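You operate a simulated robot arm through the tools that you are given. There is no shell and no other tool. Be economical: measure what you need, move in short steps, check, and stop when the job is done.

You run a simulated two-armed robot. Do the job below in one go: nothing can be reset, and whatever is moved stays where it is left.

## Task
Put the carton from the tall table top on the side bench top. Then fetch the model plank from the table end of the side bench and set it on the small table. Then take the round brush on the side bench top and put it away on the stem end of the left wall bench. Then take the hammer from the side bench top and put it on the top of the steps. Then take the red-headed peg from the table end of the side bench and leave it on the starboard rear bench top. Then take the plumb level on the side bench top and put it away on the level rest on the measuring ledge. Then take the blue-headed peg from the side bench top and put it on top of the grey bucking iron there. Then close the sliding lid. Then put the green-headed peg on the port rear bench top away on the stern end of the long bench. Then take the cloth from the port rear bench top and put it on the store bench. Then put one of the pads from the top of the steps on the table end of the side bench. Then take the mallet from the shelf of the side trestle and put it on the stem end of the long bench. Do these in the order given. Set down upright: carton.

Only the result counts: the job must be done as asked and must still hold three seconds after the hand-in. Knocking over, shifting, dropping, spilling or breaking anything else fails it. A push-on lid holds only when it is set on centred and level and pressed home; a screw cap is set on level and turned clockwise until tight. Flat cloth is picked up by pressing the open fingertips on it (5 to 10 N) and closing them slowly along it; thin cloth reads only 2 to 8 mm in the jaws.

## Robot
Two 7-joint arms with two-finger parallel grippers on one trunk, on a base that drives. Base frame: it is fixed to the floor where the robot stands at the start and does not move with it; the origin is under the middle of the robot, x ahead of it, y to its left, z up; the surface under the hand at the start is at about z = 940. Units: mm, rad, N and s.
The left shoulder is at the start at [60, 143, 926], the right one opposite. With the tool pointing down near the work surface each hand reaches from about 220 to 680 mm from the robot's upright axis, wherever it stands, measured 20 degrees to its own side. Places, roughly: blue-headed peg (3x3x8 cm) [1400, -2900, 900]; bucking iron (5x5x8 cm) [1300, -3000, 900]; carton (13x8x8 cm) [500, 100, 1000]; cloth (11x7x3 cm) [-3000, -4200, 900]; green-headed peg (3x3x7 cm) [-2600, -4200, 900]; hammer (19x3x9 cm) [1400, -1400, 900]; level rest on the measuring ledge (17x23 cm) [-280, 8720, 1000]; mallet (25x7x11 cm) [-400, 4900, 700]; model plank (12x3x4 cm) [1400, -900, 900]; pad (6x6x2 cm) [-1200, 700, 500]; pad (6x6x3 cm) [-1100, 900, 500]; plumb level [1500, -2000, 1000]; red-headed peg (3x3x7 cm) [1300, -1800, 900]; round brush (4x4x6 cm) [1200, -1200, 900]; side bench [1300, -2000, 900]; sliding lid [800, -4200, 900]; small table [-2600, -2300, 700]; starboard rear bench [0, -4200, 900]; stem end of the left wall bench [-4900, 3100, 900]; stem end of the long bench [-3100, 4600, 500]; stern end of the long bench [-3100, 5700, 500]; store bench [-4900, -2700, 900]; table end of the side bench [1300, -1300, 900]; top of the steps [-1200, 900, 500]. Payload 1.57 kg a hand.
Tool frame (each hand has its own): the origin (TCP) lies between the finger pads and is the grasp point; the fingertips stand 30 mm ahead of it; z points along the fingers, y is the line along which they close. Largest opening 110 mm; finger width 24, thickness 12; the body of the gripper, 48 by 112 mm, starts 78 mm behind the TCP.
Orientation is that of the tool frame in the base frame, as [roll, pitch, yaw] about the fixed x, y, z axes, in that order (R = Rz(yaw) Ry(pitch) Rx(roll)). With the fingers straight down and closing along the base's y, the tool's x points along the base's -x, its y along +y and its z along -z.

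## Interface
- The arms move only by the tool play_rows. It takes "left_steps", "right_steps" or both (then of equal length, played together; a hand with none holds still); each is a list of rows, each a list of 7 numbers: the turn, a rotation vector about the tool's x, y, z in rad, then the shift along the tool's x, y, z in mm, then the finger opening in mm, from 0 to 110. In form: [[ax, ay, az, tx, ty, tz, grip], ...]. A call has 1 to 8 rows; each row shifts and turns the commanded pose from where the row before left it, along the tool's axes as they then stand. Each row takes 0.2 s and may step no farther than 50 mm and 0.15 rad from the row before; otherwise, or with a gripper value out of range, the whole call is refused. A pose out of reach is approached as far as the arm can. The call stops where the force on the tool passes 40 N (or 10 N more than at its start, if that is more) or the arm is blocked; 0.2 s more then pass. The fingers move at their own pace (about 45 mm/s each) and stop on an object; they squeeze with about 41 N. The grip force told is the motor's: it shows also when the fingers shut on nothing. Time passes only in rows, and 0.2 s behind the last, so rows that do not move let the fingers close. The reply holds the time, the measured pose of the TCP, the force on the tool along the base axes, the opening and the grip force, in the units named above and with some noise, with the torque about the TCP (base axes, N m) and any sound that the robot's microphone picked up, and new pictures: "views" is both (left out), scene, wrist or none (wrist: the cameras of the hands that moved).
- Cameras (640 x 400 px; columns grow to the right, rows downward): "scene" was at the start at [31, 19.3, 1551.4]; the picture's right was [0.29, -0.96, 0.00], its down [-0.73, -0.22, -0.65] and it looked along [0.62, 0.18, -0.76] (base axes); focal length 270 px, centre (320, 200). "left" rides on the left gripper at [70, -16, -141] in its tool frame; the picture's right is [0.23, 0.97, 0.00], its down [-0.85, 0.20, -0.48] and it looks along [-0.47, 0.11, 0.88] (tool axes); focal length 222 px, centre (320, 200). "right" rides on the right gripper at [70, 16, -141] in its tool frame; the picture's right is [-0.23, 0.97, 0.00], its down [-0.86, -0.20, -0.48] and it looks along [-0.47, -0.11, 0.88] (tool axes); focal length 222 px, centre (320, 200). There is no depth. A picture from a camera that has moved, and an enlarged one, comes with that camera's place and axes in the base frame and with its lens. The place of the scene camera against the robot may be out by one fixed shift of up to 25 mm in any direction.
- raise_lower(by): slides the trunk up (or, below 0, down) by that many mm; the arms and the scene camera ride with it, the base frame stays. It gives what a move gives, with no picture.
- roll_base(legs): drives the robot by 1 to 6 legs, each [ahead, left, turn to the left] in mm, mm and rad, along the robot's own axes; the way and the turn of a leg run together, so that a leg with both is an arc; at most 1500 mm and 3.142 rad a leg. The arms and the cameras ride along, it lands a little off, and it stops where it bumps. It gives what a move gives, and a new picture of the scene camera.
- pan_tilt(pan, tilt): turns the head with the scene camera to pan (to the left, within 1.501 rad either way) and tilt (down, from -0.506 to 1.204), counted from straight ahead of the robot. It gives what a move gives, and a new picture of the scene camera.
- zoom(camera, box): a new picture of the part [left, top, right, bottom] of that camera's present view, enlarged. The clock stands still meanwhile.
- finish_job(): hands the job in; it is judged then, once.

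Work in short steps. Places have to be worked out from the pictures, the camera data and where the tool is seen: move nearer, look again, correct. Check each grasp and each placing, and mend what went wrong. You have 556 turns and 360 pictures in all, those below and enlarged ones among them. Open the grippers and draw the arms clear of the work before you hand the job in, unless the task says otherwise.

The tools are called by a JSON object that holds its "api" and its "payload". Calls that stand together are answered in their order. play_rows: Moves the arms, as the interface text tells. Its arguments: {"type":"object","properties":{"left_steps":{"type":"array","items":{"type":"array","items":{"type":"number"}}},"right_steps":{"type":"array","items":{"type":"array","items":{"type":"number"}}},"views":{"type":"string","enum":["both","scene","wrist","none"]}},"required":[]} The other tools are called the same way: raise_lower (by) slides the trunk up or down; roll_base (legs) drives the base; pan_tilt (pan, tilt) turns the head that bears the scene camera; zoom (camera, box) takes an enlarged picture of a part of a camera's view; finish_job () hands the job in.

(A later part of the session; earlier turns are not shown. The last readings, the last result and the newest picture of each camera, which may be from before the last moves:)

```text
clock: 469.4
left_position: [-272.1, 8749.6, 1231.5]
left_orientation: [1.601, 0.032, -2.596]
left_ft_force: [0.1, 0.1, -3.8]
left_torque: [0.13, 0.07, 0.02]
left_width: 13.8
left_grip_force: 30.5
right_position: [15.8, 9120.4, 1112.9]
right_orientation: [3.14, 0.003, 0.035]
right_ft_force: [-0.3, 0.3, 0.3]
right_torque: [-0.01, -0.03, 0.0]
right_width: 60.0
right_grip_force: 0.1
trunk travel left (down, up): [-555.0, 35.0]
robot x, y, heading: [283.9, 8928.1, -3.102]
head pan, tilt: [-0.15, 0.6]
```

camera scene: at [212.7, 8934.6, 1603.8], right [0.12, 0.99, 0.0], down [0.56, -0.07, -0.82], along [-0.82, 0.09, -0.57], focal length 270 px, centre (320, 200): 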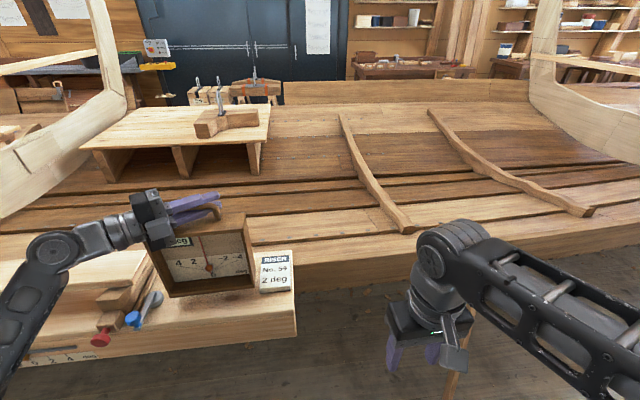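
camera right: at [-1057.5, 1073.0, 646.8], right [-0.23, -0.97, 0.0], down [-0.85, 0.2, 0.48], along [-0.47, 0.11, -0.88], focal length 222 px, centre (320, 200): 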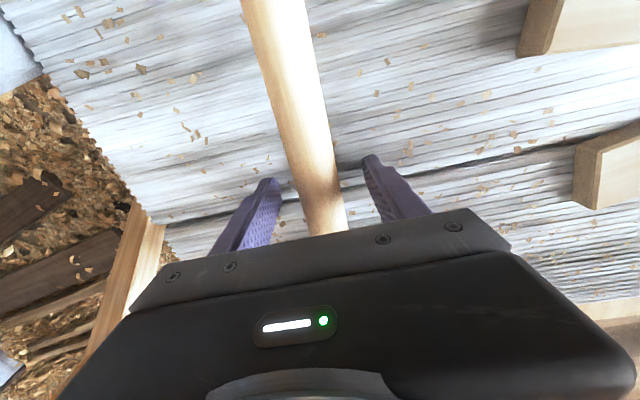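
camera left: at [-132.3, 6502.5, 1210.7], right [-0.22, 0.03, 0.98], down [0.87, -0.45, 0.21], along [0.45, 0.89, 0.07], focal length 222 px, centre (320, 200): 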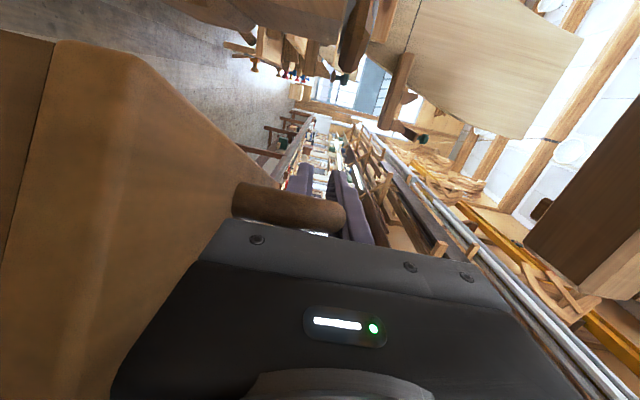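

{"api": "play_rows", "payload": {"left_steps": [[0, 0, 0, 0, -3, 0, 5], [0, 0, 0, 0, -2, 0, 5]], "views": "none"}}

{"api": "zoom", "payload": {"camera": "scene", "box": [100, 200, 340, 350]}}

```text
clock: 470.0
left_position: [-272.6, 8749.5, 1226.2]
left_orientation: [1.6, 0.03, -2.596]
left_ft_force: [-0.1, 0.7, -4.4]
left_torque: [0.09, 0.06, -0.01]
left_width: 13.8
left_grip_force: 29.8
right_position: [16.4, 9121.5, 1113.3]
right_orientation: [3.141, 0.004, 0.034]
right_ft_force: [-0.6, -0.4, 0.7]
right_torque: [0.03, 0.0, 0.03]
right_width: 60.0
right_grip_force: 0.1
trunk travel left (down, up): [-555.0, 35.0]
robot x, y, heading: [285.4, 8925.0, -3.104]
head pan, tilt: [-0.15, 0.6]
```

```text
2.67 times, centred on (220, 275) of scene
camera zoom: at [212.8, 8934.4, 1603.8], right [0.11, 0.99, 0.0], down [0.56, -0.06, -0.82], along [-0.82, 0.09, -0.57], focal length 720 px, centre (587, 0)
```

zoom: 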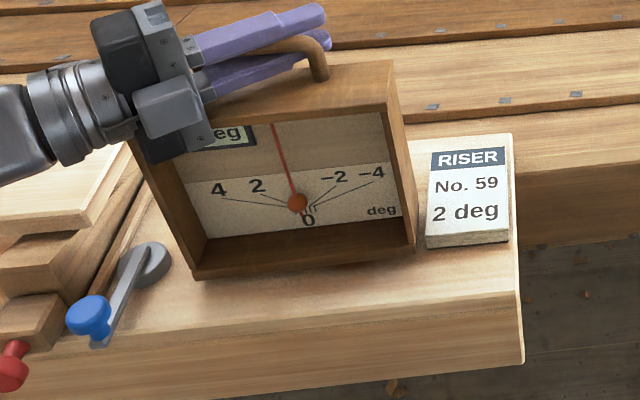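

Nearly down. Continue.

{"api": "play_rows", "payload": {"left_steps": [[0, 0, 0, 0, -3, 0, 5], [0, 0, 0, 0, -2, 0, 5]], "views": "none"}}

{"api": "play_rows", "payload": {"left_steps": [[0, 0, 0, 0, -3, 0, 5], [0, 0, 0, 0, -2, 0, 5]], "views": "none"}}

```text
clock: 470.6
left_position: [-272.5, 8749.8, 1220.4]
left_orientation: [1.601, 0.03, -2.599]
left_ft_force: [0.2, 0.5, -4.1]
left_torque: [0.12, 0.08, -0.01]
left_width: 13.9
left_grip_force: 30.5
right_position: [15.5, 9120.4, 1113.5]
right_orientation: [3.141, 0.003, 0.036]
right_ft_force: [-0.1, 0.4, -0.1]
right_torque: [0.02, -0.01, 0.02]
right_width: 60.0
right_grip_force: 0.1
trunk travel left (down, up): [-555.0, 35.0]
robot x, y, heading: [284.5, 8926.8, -3.107]
head pan, tilt: [-0.15, 0.6]
```

```text
clock: 471.2
left_position: [-272.0, 8750.0, 1216.4]
left_orientation: [1.601, 0.026, -2.597]
left_ft_force: [0.7, -1.5, -0.3]
left_torque: [-0.41, 0.06, 0.01]
left_width: 13.7
left_grip_force: 30.1
right_position: [16.7, 9120.2, 1114.4]
right_orientation: [-3.139, 0.004, 0.035]
right_ft_force: [0.3, -0.1, 0.1]
right_torque: [-0.01, -0.03, -0.01]
right_width: 60.0
right_grip_force: 0.2
trunk travel left (down, up): [-555.0, 35.0]
robot x, y, heading: [286.2, 8923.2, -3.106]
head pan, tilt: [-0.15, 0.6]
```

First contact at the left end. Two more mm, then release gently.

{"api": "play_rows", "payload": {"left_steps": [[0, 0, 0, 0, -2, 0, 5], [0, 0, 0, 0, -1.5, 0, 5], [0, 0, 0, 0, 0, 0, 5]], "views": "none"}}

```text
clock: 472.0
left_position: [-268.0, 8749.5, 1215.8]
left_orientation: [1.598, 0.022, -2.597]
left_ft_force: [1.6, -0.7, 24.8]
left_torque: [-1.5, -0.17, 0.11]
left_width: 13.7
left_grip_force: 30.6
right_position: [17.8, 9121.6, 1114.4]
right_orientation: [-3.141, 0.005, 0.034]
right_ft_force: [0.5, 0.5, 0.5]
right_torque: [0.0, 0.04, 0.02]
right_width: 60.1
right_grip_force: 0.0
trunk travel left (down, up): [-555.0, 35.0]
robot x, y, heading: [284.0, 8925.7, -3.11]
head pan, tilt: [-0.15, 0.6]
```

Seated. I ease up slightly and open to 32.

{"api": "play_rows", "payload": {"left_steps": [[0, 0, 0, 0, 1.5, 0, 5], [0, 0, 0, 0, 0, 0, 16], [0, 0, 0, 0, 0, 0, 22], [0, 0, 0, 0, 0, 0, 30], [0, 0, 0, 0, 0, 0, 32], [0, 0, 0, 0, 0, 0, 32]], "views": "both"}}

{"api": "zoom", "payload": {"camera": "scene", "box": [100, 200, 340, 350]}}

```text
clock: 473.4
left_position: [-271.0, 8749.1, 1215.2]
left_orientation: [1.602, 0.028, -2.596]
left_ft_force: [0.1, 0.5, -0.7]
left_torque: [0.02, -0.02, 0.04]
left_width: 32.0
left_grip_force: 0.1
right_position: [16.1, 9120.7, 1113.3]
right_orientation: [3.141, 0.002, 0.035]
right_ft_force: [0.4, 0.2, 0.2]
right_torque: [0.01, 0.01, 0.0]
right_width: 60.2
right_grip_force: 0.0
trunk travel left (down, up): [-555.0, 35.0]
robot x, y, heading: [282.2, 8930.7, -3.109]
head pan, tilt: [-0.15, 0.6]
camera scene: at [213.2, 8934.5, 1603.8], right [0.11, 0.99, 0.0], down [0.56, -0.06, -0.83], along [-0.82, 0.09, -0.56], focal length 270 px, centre (320, 200)
camera left: at [-255.5, 8595.1, 1200.1], right [-0.23, -0.11, 0.97], down [0.97, 0.04, 0.24], along [-0.06, 0.99, 0.1], focal length 222 px, centre (320, 200)
```

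scene: 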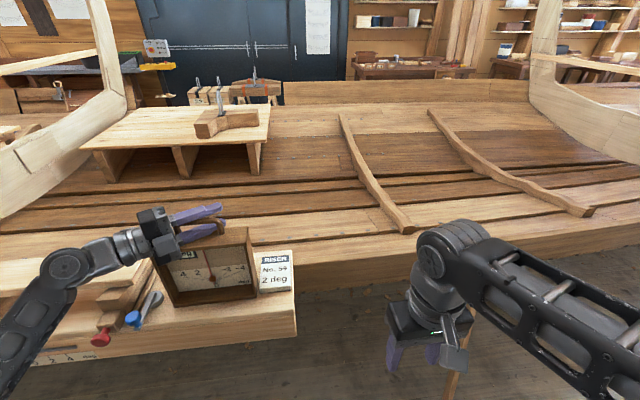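
left: 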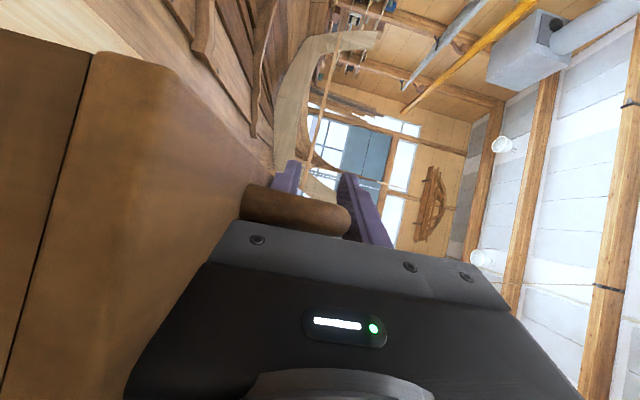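

```text
2.67 times, centred on (220, 275) of scene
camera zoom: at [213.2, 8934.5, 1603.8], right [0.11, 0.99, 0.0], down [0.56, -0.06, -0.83], along [-0.82, 0.09, -0.56], focal length 720 px, centre (587, 0)
```

zoom: 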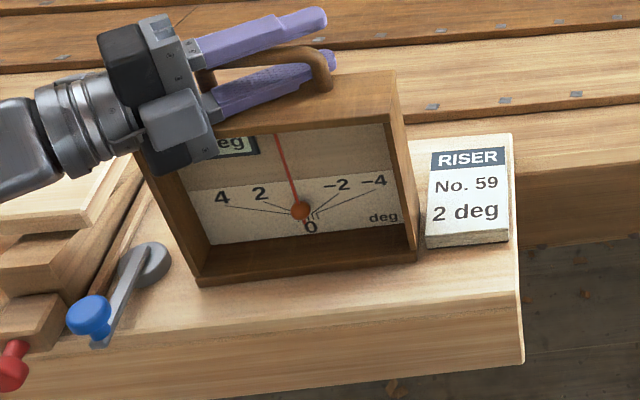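

The level sits flat on the rest. I slide the fingers straight back out along their own axis.

{"api": "play_rows", "payload": {"left_steps": [[0, 0, 0, 0, 0, -15, 32], [0, 0, 0, 0, 0, -25, 32], [0, 0, 0, 0, 0, -30, 32], [0, 0, 0, 0, 0, -30, 32], [0, 0, 0, 0, 0, 0, 32]], "views": "scene"}}

{"api": "zoom", "payload": {"camera": "scene", "box": [100, 200, 340, 350]}}

```text
clock: 474.6
left_position: [-221.5, 8666.7, 1215.8]
left_orientation: [1.601, 0.027, -2.597]
left_ft_force: [-0.2, -0.1, -0.2]
left_torque: [0.01, 0.0, 0.03]
left_width: 32.0
left_grip_force: 0.1
right_position: [15.4, 9120.9, 1113.2]
right_orientation: [3.141, 0.005, 0.035]
right_ft_force: [0.1, 0.3, -0.2]
right_torque: [-0.02, 0.0, 0.0]
right_width: 60.3
right_grip_force: 0.1
trunk travel left (down, up): [-555.0, 35.0]
robot x, y, heading: [283.0, 8929.2, -3.108]
head pan, tilt: [-0.15, 0.6]
camera scene: at [212.9, 8934.8, 1603.8], right [0.12, 0.99, 0.0], down [0.56, -0.07, -0.82], along [-0.82, 0.09, -0.57], focal length 270 px, centre (320, 200)
```

scene: 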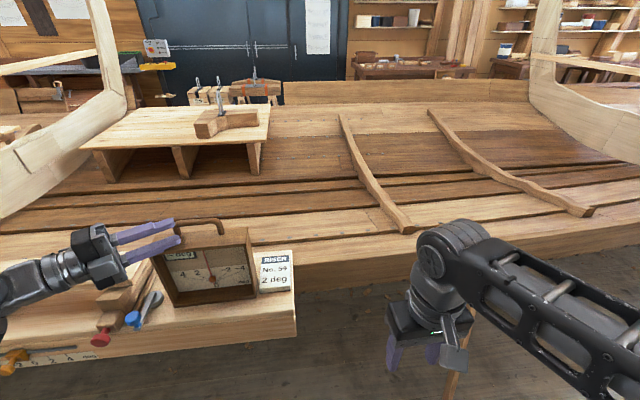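

```text
2.67 times, centred on (220, 275) of scene
camera zoom: at [212.9, 8934.8, 1603.8], right [0.12, 0.99, 0.0], down [0.56, -0.07, -0.82], along [-0.82, 0.09, -0.57], focal length 720 px, centre (587, 0)
```

zoom: 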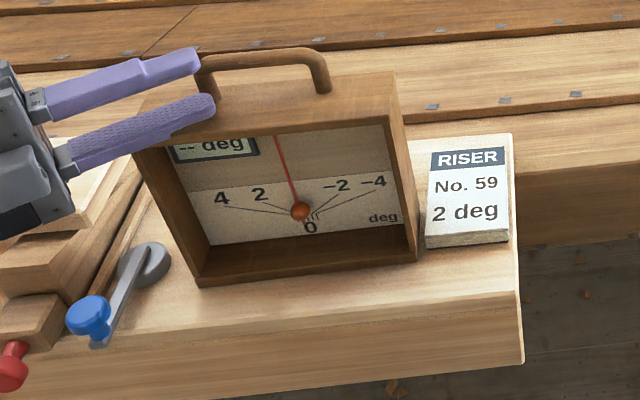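

Level undisturbed. I retract further and back the base off.

{"api": "play_rows", "payload": {"left_steps": [[0, 0, 0, 0, 0, -35, 32], [0, 0, 0, 0, 15, -35, 32], [0, 0, 0, 0, 0, 0, 32]], "views": "none"}}

{"api": "roll_base", "payload": {"legs": [[-200, 0, -0.03]]}}

```text
clock: 475.4
left_position: [-183.5, 8607.3, 1232.6]
left_orientation: [1.603, 0.027, -2.596]
left_ft_force: [0.5, 0.1, -0.1]
left_torque: [0.03, 0.03, 0.03]
left_width: 31.9
left_grip_force: 0.1
right_position: [15.5, 9120.9, 1113.8]
right_orientation: [3.141, 0.003, 0.034]
right_ft_force: [0.9, -0.3, 0.1]
right_torque: [0.02, 0.03, 0.0]
right_width: 60.1
right_grip_force: 0.1
trunk travel left (down, up): [-555.0, 35.0]
robot x, y, heading: [284.4, 8925.9, -3.109]
head pan, tilt: [-0.15, 0.6]
```

```text
clock: 477.0
left_position: [7.1, 8625.5, 1234.6]
left_orientation: [1.6, 0.027, -2.629]
left_ft_force: [-0.1, -0.9, -0.2]
left_torque: [0.01, 0.0, 0.03]
left_width: 31.8
left_grip_force: 0.0
right_position: [223.4, 9132.3, 1113.0]
right_orientation: [-3.141, 0.004, 0.004]
right_ft_force: [0.1, -0.5, 0.8]
right_torque: [-0.01, 0.05, 0.01]
right_width: 60.2
right_grip_force: 0.2
trunk travel left (down, up): [-555.0, 35.0]
robot x, y, heading: [481.5, 8929.0, -3.143]
head pan, tilt: [-0.15, 0.6]
camera scene: at [415.6, 8940.2, 1603.9], right [0.15, 0.99, 0.0], down [0.56, -0.08, -0.83], along [-0.82, 0.12, -0.56], focal length 270 px, centre (320, 200)
```

scene: 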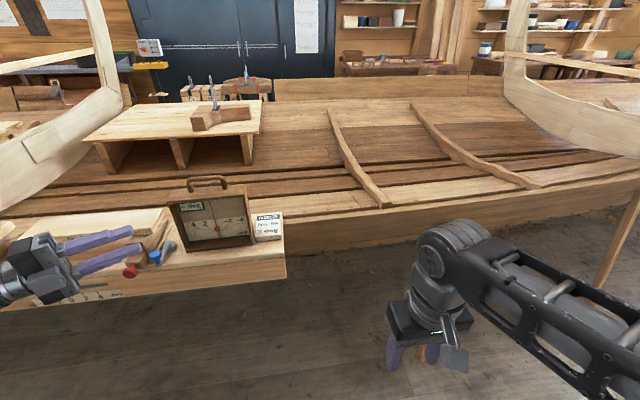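

Level done. I restore the left hand to its square, downward pose.

{"api": "play_rows", "payload": {"left_steps": [[0, 0.132, 0, 0, 0, 0, 40], [0, 0.132, 0, 0, 0, 0, 40], [0, 0.132, 0, 0, 0, 0, 40], [0, 0.132, 0, 0, 0, 0, 40], [0, 0.132, 0, 0, 0, 0, 40], [0, 0.132, 0, 0, 0, 0, 40], [0, 0.132, 0, 0, 0, 0, 40], [0, 0.132, 0, 0, 0, 0, 40]], "views": "none"}}

{"api": "play_rows", "payload": {"left_steps": [[0.14, 0, 0, 0, 0, 0, 40], [0.14, 0, 0, 0, 0, 0, 40], [0.14, 0, 0, 0, 0, 0, 40], [0.14, 0, 0, 0, 0, 0, 40], [0.14, 0, 0, 0, 0, 0, 40], [0.14, 0, 0, 0, 0, 0, 40], [0.14, 0, 0, 0, 0, 0, 40], [0.14, 0, 0, 0, 0, 0, 40]], "views": "none"}}

{"api": "play_rows", "payload": {"left_steps": [[0.14, 0, 0, 0, 0, 0, 40], [0.14, 0, 0, 0, 0, 0, 40], [0.14, 0, 0, 0, 0, 0, 40], [0, 0, 0, 0, 0, 0, 40]], "views": "none"}}

```text
clock: 478.8
left_position: [7.9, 8629.6, 1220.7]
left_orientation: [1.67, -0.017, -1.695]
left_ft_force: [0.5, -0.1, 0.3]
left_torque: [0.06, 0.0, 0.0]
left_width: 39.7
left_grip_force: 0.0
left hand out of reach, approached as far as the arm can: row 7
right_position: [222.2, 9132.1, 1112.2]
right_orientation: [-3.14, 0.005, 0.005]
right_ft_force: [0.0, 0.1, -0.1]
right_torque: [0.04, -0.04, 0.02]
right_width: 59.9
right_grip_force: 0.1
trunk travel left (down, up): [-555.0, 35.0]
robot x, y, heading: [486.2, 8931.7, -3.142]
head pan, tilt: [-0.15, 0.6]
```

```text
clock: 480.6
left_position: [7.4, 8631.3, 1220.7]
left_orientation: [2.788, -0.019, -1.696]
left_ft_force: [0.4, 0.4, 0.4]
left_torque: [-0.06, -0.03, 0.0]
left_width: 39.9
left_grip_force: 0.0
right_position: [222.2, 9134.7, 1113.2]
right_orientation: [3.14, 0.004, 0.003]
right_ft_force: [-0.8, 0.8, -0.1]
right_torque: [-0.01, 0.02, -0.01]
right_width: 60.2
right_grip_force: 0.1
trunk travel left (down, up): [-555.0, 35.0]
robot x, y, heading: [481.5, 8932.5, -3.14]
head pan, tilt: [-0.15, 0.6]
```

```text
clock: 481.6
left_position: [4.7, 8627.9, 1198.9]
left_orientation: [2.995, -0.021, -1.684]
left_ft_force: [0.1, -0.2, 0.8]
left_torque: [0.05, 0.0, 0.02]
left_width: 39.9
left_grip_force: 0.0
left hand out of reach, approached as far as the arm can: row 1, 2, 3
right_position: [222.9, 9131.5, 1115.1]
right_orientation: [-3.14, 0.003, 0.003]
right_ft_force: [0.8, -0.9, -0.1]
right_torque: [0.04, 0.02, 0.0]
right_width: 60.2
right_grip_force: 0.1
trunk travel left (down, up): [-555.0, 35.0]
robot x, y, heading: [481.0, 8928.6, -3.139]
head pan, tilt: [-0.15, 0.6]
```

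Too high for a straight-down pose there; I lower and bring the hand inward, then finish squaring.

{"api": "play_rows", "payload": {"left_steps": [[0, 0, 0, -20, 0, 40, 60], [0, 0, 0, -25, 0, 40, 60], [0, 0, 0, -25, 0, 40, 60], [0, 0, 0, -25, 0, 20, 60], [0.146, 0, 0, 0, 0, 0, 60], [0, 0.02, -0.112, 0, 0, 0, 60], [0, 0, 0, 0, 0, 0, 60]], "views": "none"}}

```text
clock: 483.2
left_position: [-7.5, 8721.1, 1057.7]
left_orientation: [3.14, -0.045, -1.571]
left_ft_force: [0.4, 0.1, 0.3]
left_torque: [0.0, -0.02, 0.01]
left_width: 59.9
left_grip_force: 0.1
right_position: [223.2, 9132.9, 1112.5]
right_orientation: [-3.14, 0.003, 0.004]
right_ft_force: [0.0, -0.1, 0.4]
right_torque: [-0.02, -0.02, 0.02]
right_width: 60.1
right_grip_force: 0.1
trunk travel left (down, up): [-555.0, 35.0]
robot x, y, heading: [483.1, 8929.2, -3.141]
head pan, tilt: [-0.15, 0.6]
```

Now turn to face south and drive back along the lane, checking drift.

{"api": "roll_base", "payload": {"legs": [[90, 0, 0], [0, 0, 1.57], [1400, 0, 0], [1400, 0, 0]]}}

```text
clock: 501.3
left_position: [684.6, 5653.7, 1057.6]
left_orientation: [3.138, -0.045, 0.018]
left_ft_force: [-0.9, 0.0, 0.2]
left_torque: [0.0, 0.03, 0.03]
left_width: 60.0
left_grip_force: 0.0
right_position: [270.7, 5875.5, 1113.6]
right_orientation: [-3.142, 0.005, 1.594]
right_ft_force: [-0.9, 0.1, 0.0]
right_torque: [0.0, -0.01, -0.01]
right_width: 59.9
right_grip_force: 0.0
trunk travel left (down, up): [-555.0, 35.0]
robot x, y, heading: [467.0, 6142.2, -1.549]
head pan, tilt: [-0.15, 0.6]
camera scene: at [442.3, 6079.8, 1603.8], right [-0.99, 0.13, 0.0], down [0.07, 0.56, -0.82], along [-0.1, -0.82, -0.57], focal length 270 px, centre (320, 200)
```

scene: 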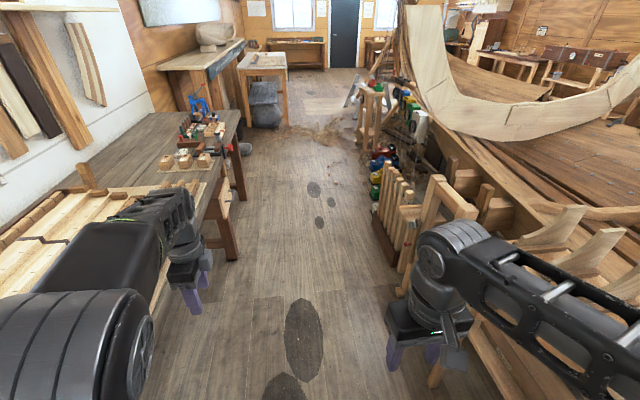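

I correct the drift and continue south in stages.

{"api": "roll_base", "payload": {"legs": [[0, -150, -0.022], [1400, 0, 0], [1400, 0, 0]]}}

{"api": "roll_base", "payload": {"legs": [[1000, -150, 0], [1000, -150, 0]]}}

```text
clock: 515.7
left_position: [510.6, 2861.3, 1056.9]
left_orientation: [3.141, -0.046, -0.017]
left_ft_force: [0.1, -0.1, 0.1]
left_torque: [-0.03, 0.04, -0.02]
left_width: 59.9
left_grip_force: 0.1
right_position: [103.1, 3098.0, 1113.4]
right_orientation: [-3.141, 0.005, 1.559]
right_ft_force: [0.4, 0.2, 0.3]
right_torque: [-0.02, 0.0, -0.02]
right_width: 60.2
right_grip_force: 0.1
trunk travel left (down, up): [-555.0, 35.0]
robot x, y, heading: [310.4, 3358.0, -1.58]
head pan, tilt: [-0.15, 0.6]
camera scene: at [282.8, 3296.5, 1603.8], right [-0.99, 0.16, 0.0], down [0.09, 0.56, -0.82], along [-0.13, -0.81, -0.57], focal length 270 px, centre (320, 200)
```

scene: 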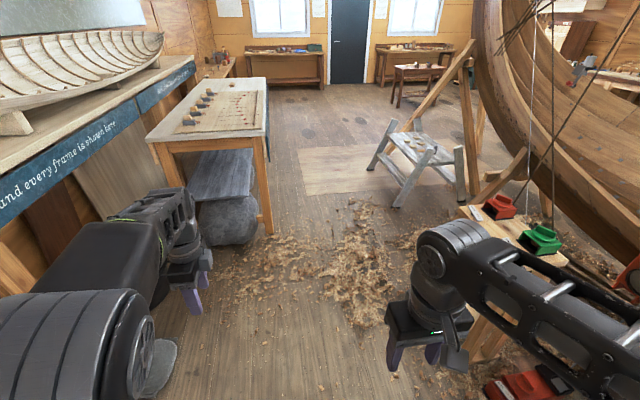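

```text
clock: 525.6
left_position: [160.3, 901.0, 1058.4]
left_orientation: [3.14, -0.045, -0.032]
left_ft_force: [0.6, 0.9, -0.2]
left_torque: [0.01, -0.02, 0.02]
left_width: 60.4
left_grip_force: 0.1
right_position: [-245.3, 1141.4, 1113.1]
right_orientation: [-3.141, 0.003, 1.547]
right_ft_force: [-0.3, 0.2, 0.7]
right_torque: [0.01, 0.0, -0.03]
right_width: 59.8
right_grip_force: 0.0
trunk travel left (down, up): [-555.0, 35.0]
robot x, y, heading: [-36.1, 1401.4, -1.597]
head pan, tilt: [-0.15, 0.6]
camera scene: at [-62.2, 1337.6, 1603.8], right [-0.98, 0.17, 0.0], down [0.1, 0.56, -0.82], along [-0.14, -0.81, -0.57], focal length 270 px, centre (320, 200)
```

scene: 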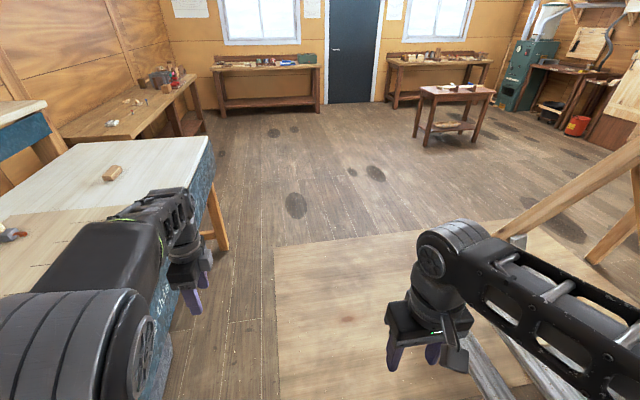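

Continue south past the table to y≈-2950 and turn toward the far end of the side bench.

{"api": "roll_base", "payload": {"legs": [[1450, -50, 0.026], [1450, 0, 0], [1480, 0, 0], [0, 0, 1.571]]}}

{"api": "pan_tilt", "payload": {"pan": 0.1, "tilt": 0.45}}

```text
clock: 550.6
left_position: [330.4, -2775.3, 1058.5]
left_orientation: [3.138, -0.046, 1.586]
left_ft_force: [0.4, 1.0, 0.1]
left_torque: [0.04, -0.01, 0.01]
left_width: 60.2
left_grip_force: 0.0
right_position: [109.7, -3191.1, 1113.6]
right_orientation: [-3.14, 0.004, -3.119]
right_ft_force: [-0.2, 0.4, -0.1]
right_torque: [-0.03, 0.02, 0.0]
right_width: 60.0
right_grip_force: 0.1
trunk travel left (down, up): [-555.0, 35.0]
robot x, y, heading: [-158.4, -2993.7, 0.026]
head pan, tilt: [-0.15, 0.6]
camera scene: at [-112.1, -3008.3, 1603.8], right [-0.13, -0.99, 0.0], down [-0.56, 0.07, -0.83], along [0.82, -0.1, -0.56], focal length 270 px, centre (320, 200)
```

scene: 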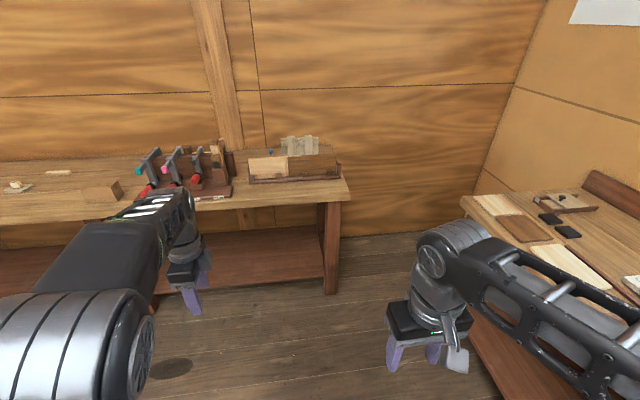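

```text
clock: 551.3
left_position: [331.1, -2777.3, 1056.6]
left_orientation: [3.136, -0.043, 1.586]
left_ft_force: [-0.1, 1.2, 0.0]
left_torque: [0.02, 0.0, 0.01]
left_width: 59.9
left_grip_force: 0.0
right_position: [109.4, -3192.2, 1112.5]
right_orientation: [3.14, 0.004, -3.119]
right_ft_force: [0.1, 0.4, 0.7]
right_torque: [-0.04, 0.01, 0.01]
right_width: 60.3
right_grip_force: 0.0
trunk travel left (down, up): [-555.0, 35.0]
robot x, y, heading: [-158.3, -2995.9, 0.02]
head pan, tilt: [0.099, 0.45]
camera scene: at [-108.5, -2986.0, 1617.3], right [0.12, -0.99, 0.0], down [-0.43, -0.05, -0.9], along [0.89, 0.11, -0.44], focal length 270 px, centre (320, 200)
```

scene: 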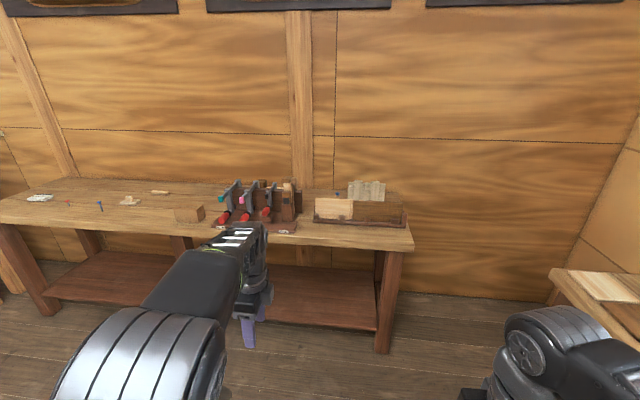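

I enlarge the far end of the bench.

{"api": "zoom", "payload": {"camera": "scene", "box": [200, 160, 440, 260]}}

```text
2.67 times, centred on (320, 210) of scene
camera zoom: at [-108.5, -2986.0, 1617.3], right [0.12, -0.99, 0.0], down [-0.43, -0.05, -0.9], along [0.89, 0.11, -0.44], focal length 720 px, centre (320, 173)
```

zoom: 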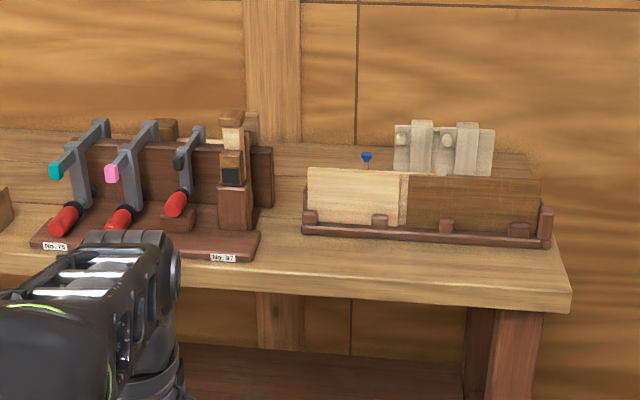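

The blue peg (~[1397,-2927]) and the iron (top ~[1287,-2977,942]) stand behind a rack of boards about 1000 high. I will use the left hand closing along y with a forward tilt for reach; first I turn the hand about its axis.

{"api": "play_rows", "payload": {"left_steps": [[0, -0.045, 0, 0, 0, 0, 60], [0, 0, -0.145, 0, 0, 0, 60], [0, 0, -0.145, 0, 0, 0, 60], [0, 0, -0.145, 0, 0, 0, 60], [0, 0, -0.145, 0, 0, 0, 60], [0, 0, -0.145, 0, 0, 0, 60], [0, 0, -0.145, 0, 0, 0, 60], [0, 0, -0.145, 0, 0, 0, 60]], "views": "none"}}

{"api": "play_rows", "payload": {"left_steps": [[0, 0, -0.145, 0, 0, 0, 60], [0, 0, -0.145, 0, 0, 0, 60], [0, 0, -0.145, 0, 0, 0, 60], [0, 0, -0.126, 0, 0, 0, 60], [0, 0, 0, 0, 0, 0, 60]], "views": "none"}}

{"api": "roll_base", "payload": {"legs": [[0, -110, -0.024], [700, 0, 0]]}}

```text
clock: 553.1
left_position: [331.0, -2776.5, 1058.9]
left_orientation: [3.139, 0.002, 2.604]
left_ft_force: [-0.8, 0.5, -0.9]
left_torque: [0.01, 0.0, 0.01]
left_width: 60.2
left_grip_force: 0.2
right_position: [108.1, -3190.5, 1114.0]
right_orientation: [3.14, 0.003, -3.12]
right_ft_force: [-0.9, 0.7, 0.1]
right_torque: [0.02, 0.02, -0.01]
right_width: 60.3
right_grip_force: 0.0
trunk travel left (down, up): [-555.0, 35.0]
robot x, y, heading: [-156.0, -2991.2, 0.021]
head pan, tilt: [0.099, 0.45]
```

```text
clock: 554.3
left_position: [331.4, -2775.6, 1057.4]
left_orientation: [3.14, 0.003, -3.118]
left_ft_force: [-0.4, 0.0, 0.0]
left_torque: [-0.02, 0.02, 0.0]
left_width: 59.6
left_grip_force: 0.1
right_position: [108.6, -3191.1, 1114.2]
right_orientation: [3.141, 0.005, -3.119]
right_ft_force: [0.3, -0.1, -0.9]
right_torque: [0.0, 0.0, -0.02]
right_width: 59.9
right_grip_force: 0.2
trunk travel left (down, up): [-555.0, 35.0]
robot x, y, heading: [-156.3, -2994.1, 0.024]
head pan, tilt: [0.099, 0.45]
```

```text
clock: 558.9
left_position: [1022.2, -2892.1, 1057.3]
left_orientation: [3.142, 0.004, -3.135]
left_ft_force: [0.8, 0.3, 0.7]
left_torque: [0.01, 0.03, 0.0]
left_width: 59.9
left_grip_force: 0.0
right_position: [794.0, -3304.9, 1113.2]
right_orientation: [3.142, 0.002, -3.135]
right_ft_force: [-0.3, -0.4, 0.4]
right_torque: [-0.01, 0.01, 0.01]
right_width: 59.8
right_grip_force: 0.0
trunk travel left (down, up): [-555.0, 35.0]
robot x, y, heading: [528.3, -3103.7, 0.004]
head pan, tilt: [0.099, 0.45]
camera scene: at [580.6, -3095.8, 1617.3], right [0.11, -0.99, 0.0], down [-0.43, -0.05, -0.9], along [0.89, 0.1, -0.44], focal length 270 px, centre (320, 200)
```

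scene: 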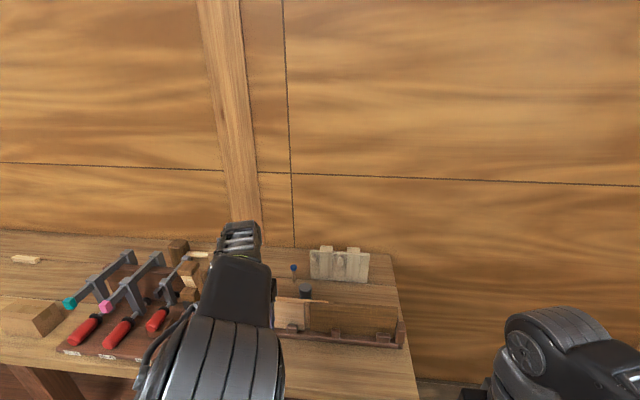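

I enlarge the target area.

{"api": "zoom", "payload": {"camera": "scene", "box": [260, 240, 420, 350]}}

{"api": "raise_lower", "payload": {"by": 35}}

```text
3.64 times, centred on (340, 295) of scene
camera zoom: at [580.6, -3095.8, 1617.3], right [0.11, -0.99, 0.0], down [-0.43, -0.05, -0.9], along [0.89, 0.1, -0.44], focal length 982 px, centre (247, -146)
```

zoom: 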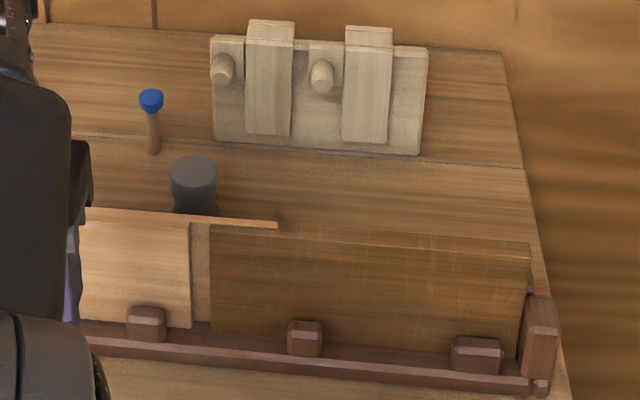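

```text
clock: 559.7
left_position: [1022.2, -2892.9, 1091.9]
left_orientation: [3.141, 0.002, -3.134]
left_ft_force: [-0.4, 0.2, -0.6]
left_torque: [-0.01, -0.01, 0.01]
left_width: 60.1
left_grip_force: 0.0
right_position: [794.2, -3305.7, 1148.3]
right_orientation: [3.141, 0.003, -3.134]
right_ft_force: [-0.3, 0.8, 0.2]
right_torque: [-0.02, -0.03, 0.0]
right_width: 59.8
right_grip_force: 0.0
trunk travel left (down, up): [-590.0, 0.0]
robot x, y, heading: [533.9, -3100.3, 0.008]
head pan, tilt: [0.099, 0.45]
```

Peg at [1372,-2906], iron top at [1268,-2970]. I tilt the hand 26° forward, then drive 150 ahead.

{"api": "play_rows", "payload": {"left_steps": [[0, -0.115, 0, 0, 0, 0, 60], [0, -0.115, 0, 0, 0, 0, 60], [0, -0.115, 0, 0, 0, 0, 60], [0, -0.115, 0, 0, 0, 0, 60], [0, 0, 0, 0, 0, 0, 60]], "views": "none"}}

{"api": "roll_base", "payload": {"legs": [[150, 0, -0.008]]}}

```text
clock: 560.9
left_position: [1022.1, -2892.9, 1093.1]
left_orientation: [-3.14, 0.463, -3.134]
left_ft_force: [-0.2, 0.1, -0.8]
left_torque: [0.0, 0.02, -0.01]
left_width: 60.1
left_grip_force: 0.0
right_position: [795.4, -3303.7, 1148.1]
right_orientation: [3.141, 0.003, -3.135]
right_ft_force: [0.3, 0.1, 0.7]
right_torque: [0.01, 0.0, 0.0]
right_width: 59.9
right_grip_force: 0.1
trunk travel left (down, up): [-590.0, 0.0]
robot x, y, heading: [530.1, -3103.0, 0.006]
head pan, tilt: [0.099, 0.45]
```

```text
clock: 562.3
left_position: [1174.4, -2897.1, 1091.7]
left_orientation: [-3.141, 0.462, 3.138]
left_ft_force: [1.0, 0.0, -0.2]
left_torque: [0.0, 0.03, 0.01]
left_width: 60.2
left_grip_force: 0.0
right_position: [940.7, -3305.8, 1147.2]
right_orientation: [-3.141, 0.002, 3.138]
right_ft_force: [0.8, -0.1, -0.1]
right_torque: [0.01, 0.02, 0.03]
right_width: 60.2
right_grip_force: 0.1
trunk travel left (down, up): [-590.0, 0.0]
robot x, y, heading: [679.6, -3104.9, -0.006]
head pan, tilt: [0.099, 0.45]
camera scene: at [730.0, -3096.2, 1652.3], right [0.1, -1.0, 0.0], down [-0.43, -0.04, -0.9], along [0.9, 0.09, -0.44], focal length 270 px, centre (320, 200)
```

scene: 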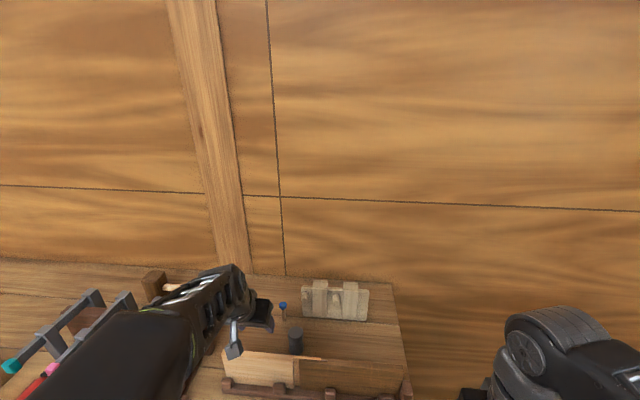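

Now move above the peg at z≈1005 and look.

{"api": "play_rows", "payload": {"left_steps": [[0, 0, 0, -27.7, -1.8, 33.2, 60], [0, 0, 0, -27.7, -1.8, 33.2, 60], [0, 0, 0, -27.7, -1.8, 33.2, 60], [0, 0, 0, -27.7, -1.8, 33.2, 60], [0, 0, 0, -27.7, -1.8, 33.2, 60], [0, 0, 0, 0, 0, 0, 60]], "views": "both"}}

```text
clock: 563.7
left_position: [1351.7, -2908.1, 1015.2]
left_orientation: [3.14, 0.461, 3.137]
left_ft_force: [0.2, -0.7, -0.4]
left_torque: [0.0, 0.0, -0.02]
left_width: 59.9
left_grip_force: 0.0
left hand out of reach, approached as far as the arm can: row 5
right_position: [940.3, -3307.4, 1148.7]
right_orientation: [3.141, 0.004, 3.137]
right_ft_force: [-0.3, 0.1, -0.2]
right_torque: [0.03, -0.01, 0.01]
right_width: 59.8
right_grip_force: 0.1
trunk travel left (down, up): [-590.0, 0.0]
robot x, y, heading: [681.4, -3105.5, -0.01]
head pan, tilt: [0.099, 0.45]
camera scene: at [728.1, -3096.2, 1652.3], right [0.1, -1.0, 0.0], down [-0.43, -0.04, -0.9], along [0.9, 0.09, -0.44], focal length 270 px, centre (320, 200)
camera left: at [1227.1, -2919.9, 1110.1], right [-0.2, 0.97, -0.1], down [0.55, 0.2, 0.81], along [0.81, 0.1, -0.58], focal length 222 px, centre (320, 200)
```

scene: 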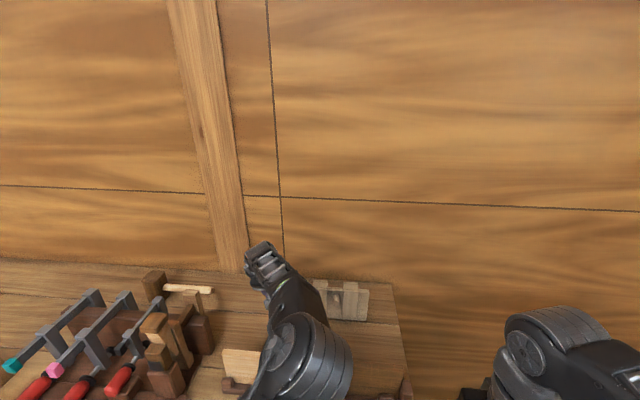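
left: 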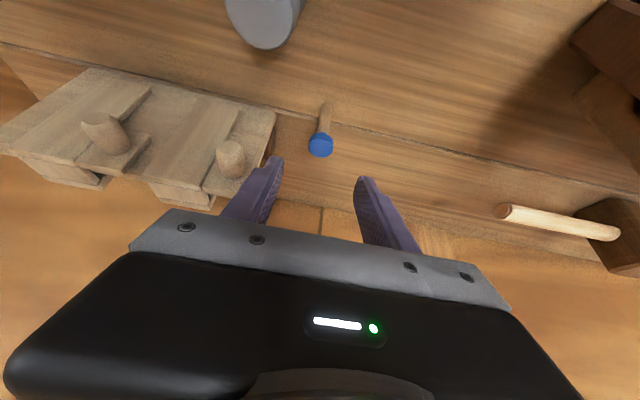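

Peg at [1381,-2908]. I drive the base 29 mm ahead to bring the hand over it, then descend.

{"api": "roll_base", "payload": {"legs": [[29, 0, 0]]}}

```text
clock: 564.5
left_position: [1380.2, -2906.3, 1014.5]
left_orientation: [-3.141, 0.462, 3.14]
left_ft_force: [0.4, -0.1, -0.3]
left_torque: [-0.01, 0.02, 0.0]
left_width: 59.8
left_grip_force: 0.1
right_position: [970.5, -3307.8, 1147.7]
right_orientation: [3.141, 0.001, 3.137]
right_ft_force: [1.4, 0.2, 0.1]
right_torque: [0.01, 0.06, 0.02]
right_width: 60.0
right_grip_force: 0.1
trunk travel left (down, up): [-590.0, 0.0]
robot x, y, heading: [704.7, -3100.6, -0.004]
head pan, tilt: [0.099, 0.45]
camera scene: at [759.4, -3096.2, 1652.2], right [0.1, -1.0, 0.0], down [-0.43, -0.04, -0.9], along [0.9, 0.09, -0.44], focal length 270 px, centre (320, 200)
```

scene: 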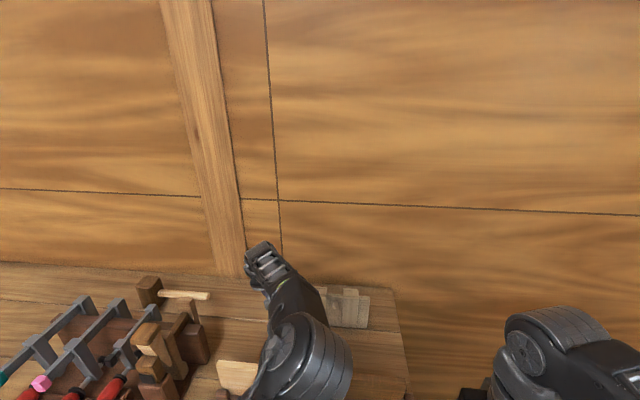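

Descend straight down to z≈902.

{"api": "play_rows", "payload": {"left_steps": [[0, 0, 0, 16.6, -0.7, 33.4, 60], [0, 0, 0, 16.6, -0.7, 33.4, 60], [0, 0, 0, 0, 0, 0, 60]], "views": "wrist"}}

```text
clock: 565.3
left_position: [1376.8, -2914.9, 953.3]
left_orientation: [3.141, 0.466, 3.138]
left_ft_force: [0.3, 0.5, -0.3]
left_torque: [-0.01, 0.02, -0.04]
left_width: 60.0
left_grip_force: 0.1
left hand out of reach, approached as far as the arm can: row 1, 2
right_position: [968.7, -3307.5, 1148.2]
right_orientation: [3.141, 0.004, 3.137]
right_ft_force: [0.0, 0.5, -0.5]
right_torque: [-0.01, 0.02, 0.0]
right_width: 59.9
right_grip_force: 0.0
trunk travel left (down, up): [-590.0, 0.0]
robot x, y, heading: [707.0, -3103.3, -0.0]
head pan, tilt: [0.099, 0.45]
camera left: at [1251.5, -2929.1, 1047.9], right [-0.2, 0.97, -0.1], down [0.55, 0.2, 0.81], along [0.81, 0.11, -0.58], focal length 222 px, centre (320, 200)
```

left: 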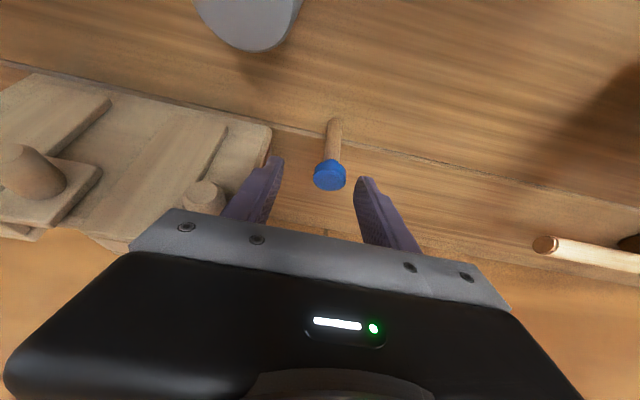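

Peg at about [1377,-2907]. I move the base 12 ahead for reach, narrow to 48, shift +7 in y and descend.

{"api": "roll_base", "payload": {"legs": [[12, 3, 0]]}}

{"api": "play_rows", "payload": {"left_steps": [[0, 0, 0, 10, 5, 0, 48], [0, 0, 0, 11, 0, 22, 48], [0, 0, 0, 11, 0, 22, 48], [0, 0, 0, 0, 0, 0, 48]], "views": "wrist"}}

```text
clock: 566.0
left_position: [1387.6, -2912.3, 952.1]
left_orientation: [3.14, 0.463, 3.137]
left_ft_force: [-0.6, 0.7, 0.0]
left_torque: [-0.01, -0.02, 0.0]
left_width: 59.8
left_grip_force: 0.0
right_position: [981.3, -3304.9, 1148.2]
right_orientation: [-3.141, 0.004, 3.138]
right_ft_force: [0.6, -0.4, 0.9]
right_torque: [0.0, 0.01, 0.02]
right_width: 60.3
right_grip_force: 0.1
trunk travel left (down, up): [-590.0, 0.0]
robot x, y, heading: [721.3, -3100.1, -0.0]
head pan, tilt: [0.099, 0.45]
camera scene: at [769.9, -3093.0, 1652.3], right [0.1, -1.0, 0.0], down [-0.43, -0.04, -0.9], along [0.9, 0.09, -0.44], focal length 270 px, centre (320, 200)
```

scene: 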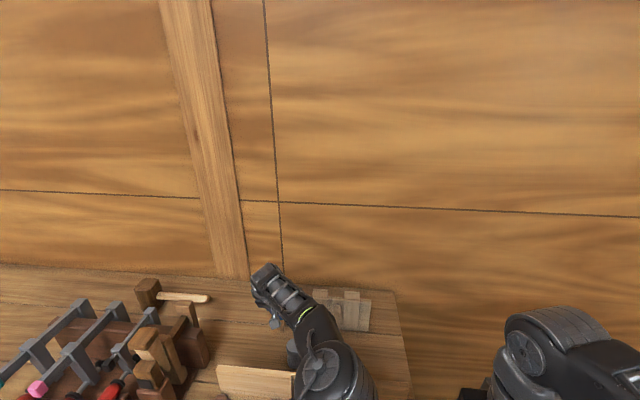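

```text
clock: 567.0
left_position: [1371.0, -2913.6, 904.6]
left_orientation: [3.138, 0.467, 3.139]
left_ft_force: [0.0, 0.8, -1.2]
left_torque: [0.0, 0.01, -0.01]
left_width: 48.2
left_grip_force: 0.0
left hand out of reach, approached as far as the arm can: row 2, 3
right_position: [980.3, -3302.8, 1148.9]
right_orientation: [3.141, 0.003, 3.138]
right_ft_force: [-0.1, -0.2, 0.5]
right_torque: [0.01, 0.0, 0.02]
right_width: 60.0
right_grip_force: 0.1
trunk travel left (down, up): [-590.0, 0.0]
robot x, y, heading: [718.4, -3097.5, -0.007]
head pan, tilt: [0.099, 0.45]
camera left: at [1247.1, -2927.8, 999.6], right [-0.2, 0.97, -0.1], down [0.55, 0.2, 0.81], along [0.81, 0.11, -0.57], focal length 222 px, centre (320, 200)
```

left: 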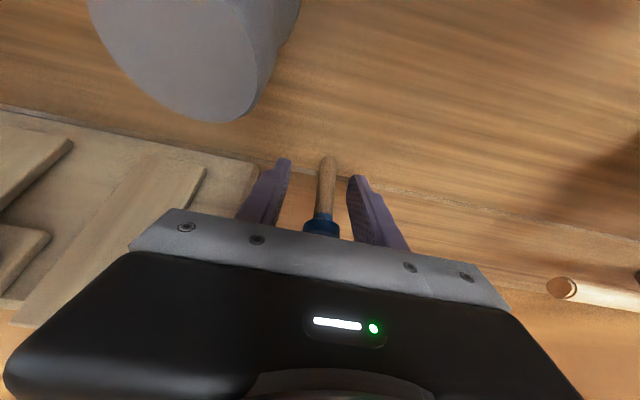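

The peg is between the fingers but ~9 mm ahead of the pad centre. A nudge of the base, then close.

{"api": "roll_base", "payload": {"legs": [[8, 3, 0]]}}

{"api": "play_rows", "payload": {"left_steps": [[0, 0, 0, 0, 0, 0, 30], [0, 0, 0, 0, 0, 0, 10], [0, 0, 0, 0, 0, 0, 10], [0, 0, 0, 0, 0, 0, 10]], "views": "wrist"}}

```text
clock: 567.8
left_position: [1381.1, -2911.7, 903.6]
left_orientation: [3.141, 0.466, 3.139]
left_ft_force: [-0.7, -0.4, -0.9]
left_torque: [-0.01, -0.01, 0.02]
left_width: 48.0
left_grip_force: 0.0
right_position: [988.9, -3301.3, 1148.5]
right_orientation: [3.14, 0.003, 3.138]
right_ft_force: [0.8, 0.7, 0.3]
right_torque: [-0.06, 0.0, -0.04]
right_width: 60.1
right_grip_force: 0.1
trunk travel left (down, up): [-590.0, 0.0]
robot x, y, heading: [726.2, -3098.1, -0.003]
head pan, tilt: [0.099, 0.45]
camera scene: at [777.5, -3090.0, 1652.3], right [0.1, -1.0, 0.0], down [-0.43, -0.04, -0.9], along [0.9, 0.09, -0.44], focal length 270 px, centre (320, 200)
```

scene: 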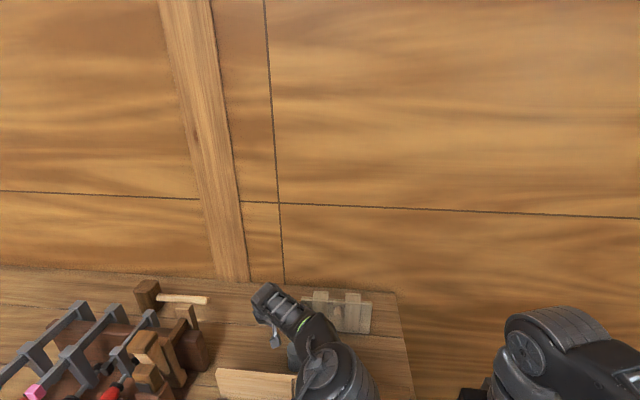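

```text
clock: 568.8
left_position: [1379.3, -2911.9, 905.1]
left_orientation: [3.139, 0.467, 3.137]
left_ft_force: [-0.1, -0.1, 0.8]
left_torque: [0.02, 0.01, -0.02]
left_width: 22.7
left_grip_force: 34.7
right_position: [988.1, -3301.2, 1148.7]
right_orientation: [3.142, 0.004, 3.139]
right_ft_force: [-0.6, 0.7, 0.2]
right_torque: [0.03, 0.0, 0.03]
right_width: 60.1
right_grip_force: 0.1
trunk travel left (down, up): [-590.0, 0.0]
robot x, y, heading: [729.7, -3096.5, -0.002]
head pan, tilt: [0.099, 0.45]
camera left: at [1255.1, -2924.8, 1000.0], right [-0.2, 0.97, -0.1], down [0.55, 0.2, 0.81], along [0.81, 0.11, -0.57], focal length 222 px, centre (320, 200)
```

left: 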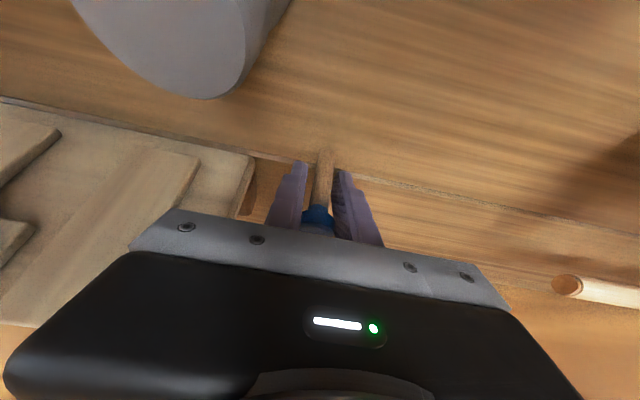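

Peg gripped (22.7 mm), its foot 43 below TCP. I lift straight up, then move over the iron (≈[1284,-2966], top ≈930-942).

{"api": "play_rows", "payload": {"left_steps": [[0, 0, 0, -15, 0, -30, 10], [0, 0, 0, -20, 0, -40, 10], [0, 0, 0, -20, 0, -40, 10], [0, 0, 0, 0, 0, 0, 10]], "views": "wrist"}}

```text
clock: 569.8
left_position: [1379.3, -2912.5, 1025.9]
left_orientation: [3.137, 0.466, 3.139]
left_ft_force: [0.6, 0.6, -1.4]
left_torque: [-0.01, 0.03, 0.03]
left_width: 22.0
left_grip_force: 35.7
right_position: [988.0, -3301.8, 1148.9]
right_orientation: [3.141, 0.003, 3.138]
right_ft_force: [-0.3, 0.1, -0.3]
right_torque: [0.02, 0.01, 0.0]
right_width: 60.3
right_grip_force: 0.0
trunk travel left (down, up): [-590.0, 0.0]
robot x, y, heading: [727.0, -3097.2, -0.005]
head pan, tilt: [0.099, 0.45]
camera left: at [1255.0, -2925.1, 1121.5], right [-0.2, 0.97, -0.1], down [0.55, 0.2, 0.81], along [0.81, 0.11, -0.57], focal length 222 px, centre (320, 200)
```

left: 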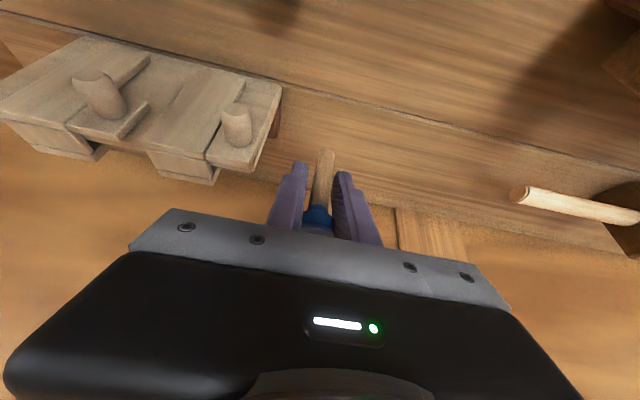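

Move over the iron.

{"api": "play_rows", "payload": {"left_steps": [[0, 0, 0, 28.3, -18, -14, 10], [0, 0, 0, 28.3, -18, -14, 10], [0, 0, 0, 28.3, -18, -14, 10], [0, 0, 0, 0, 0, 0, 10]], "views": "both"}}

{"api": "zoom", "payload": {"camera": "left", "box": [220, 50, 420, 250]}}

```text
clock: 570.8
left_position: [1284.1, -2963.3, 1024.7]
left_orientation: [3.14, 0.466, 3.138]
left_ft_force: [-0.7, -0.4, -0.3]
left_torque: [0.0, -0.03, -0.01]
left_width: 22.1
left_grip_force: 35.0
right_position: [988.4, -3301.0, 1148.6]
right_orientation: [-3.141, 0.004, 3.138]
right_ft_force: [-0.3, -0.1, 0.1]
right_torque: [-0.03, 0.01, 0.02]
right_width: 59.9
right_grip_force: 0.0
trunk travel left (down, up): [-590.0, 0.0]
robot x, y, heading: [726.1, -3093.8, -0.002]
head pan, tilt: [0.099, 0.45]
camera scene: at [777.6, -3090.0, 1652.3], right [0.1, -1.0, 0.0], down [-0.43, -0.04, -0.9], along [0.9, 0.09, -0.44], focal length 270 px, centre (320, 200)
camera left: at [1160.3, -2978.8, 1120.2], right [-0.2, 0.97, -0.1], down [0.55, 0.2, 0.81], along [0.81, 0.11, -0.58], focal length 222 px, centre (320, 200)
```

scene: 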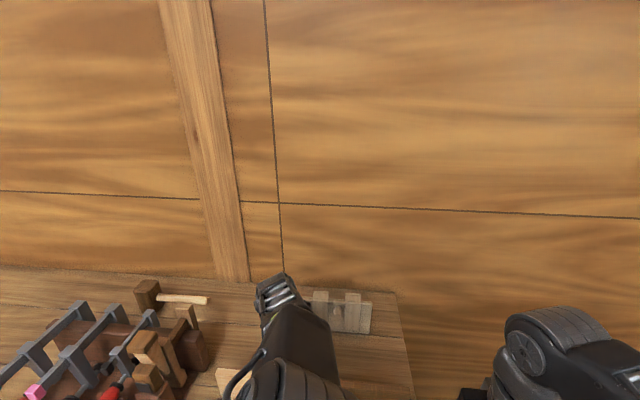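
left: 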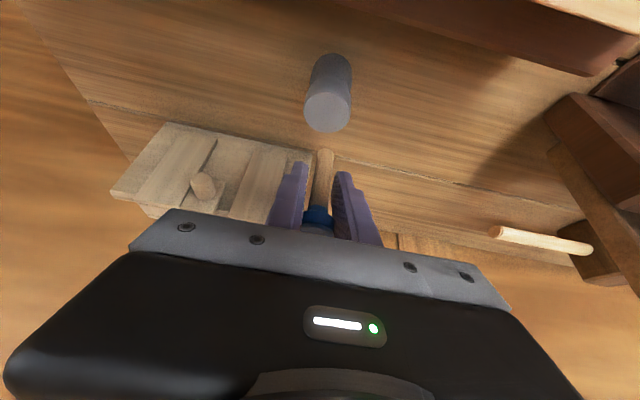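

```text
2.00 times, centred on (320, 150) of left
camera zoom: at [1160.3, -2978.8, 1120.2], right [-0.2, 0.97, -0.1], down [0.55, 0.2, 0.81], along [0.81, 0.11, -0.58], focal length 444 px, centre (320, 300)
```

zoom: 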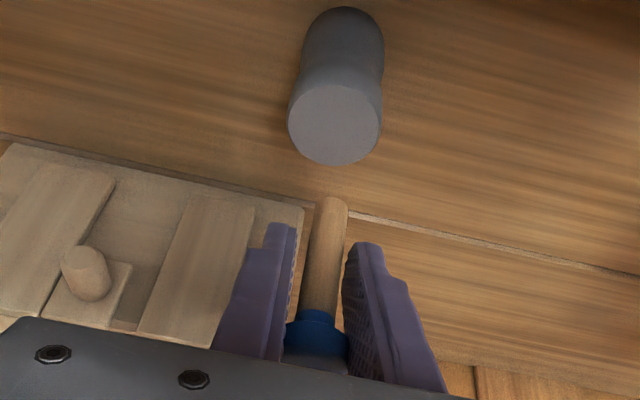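

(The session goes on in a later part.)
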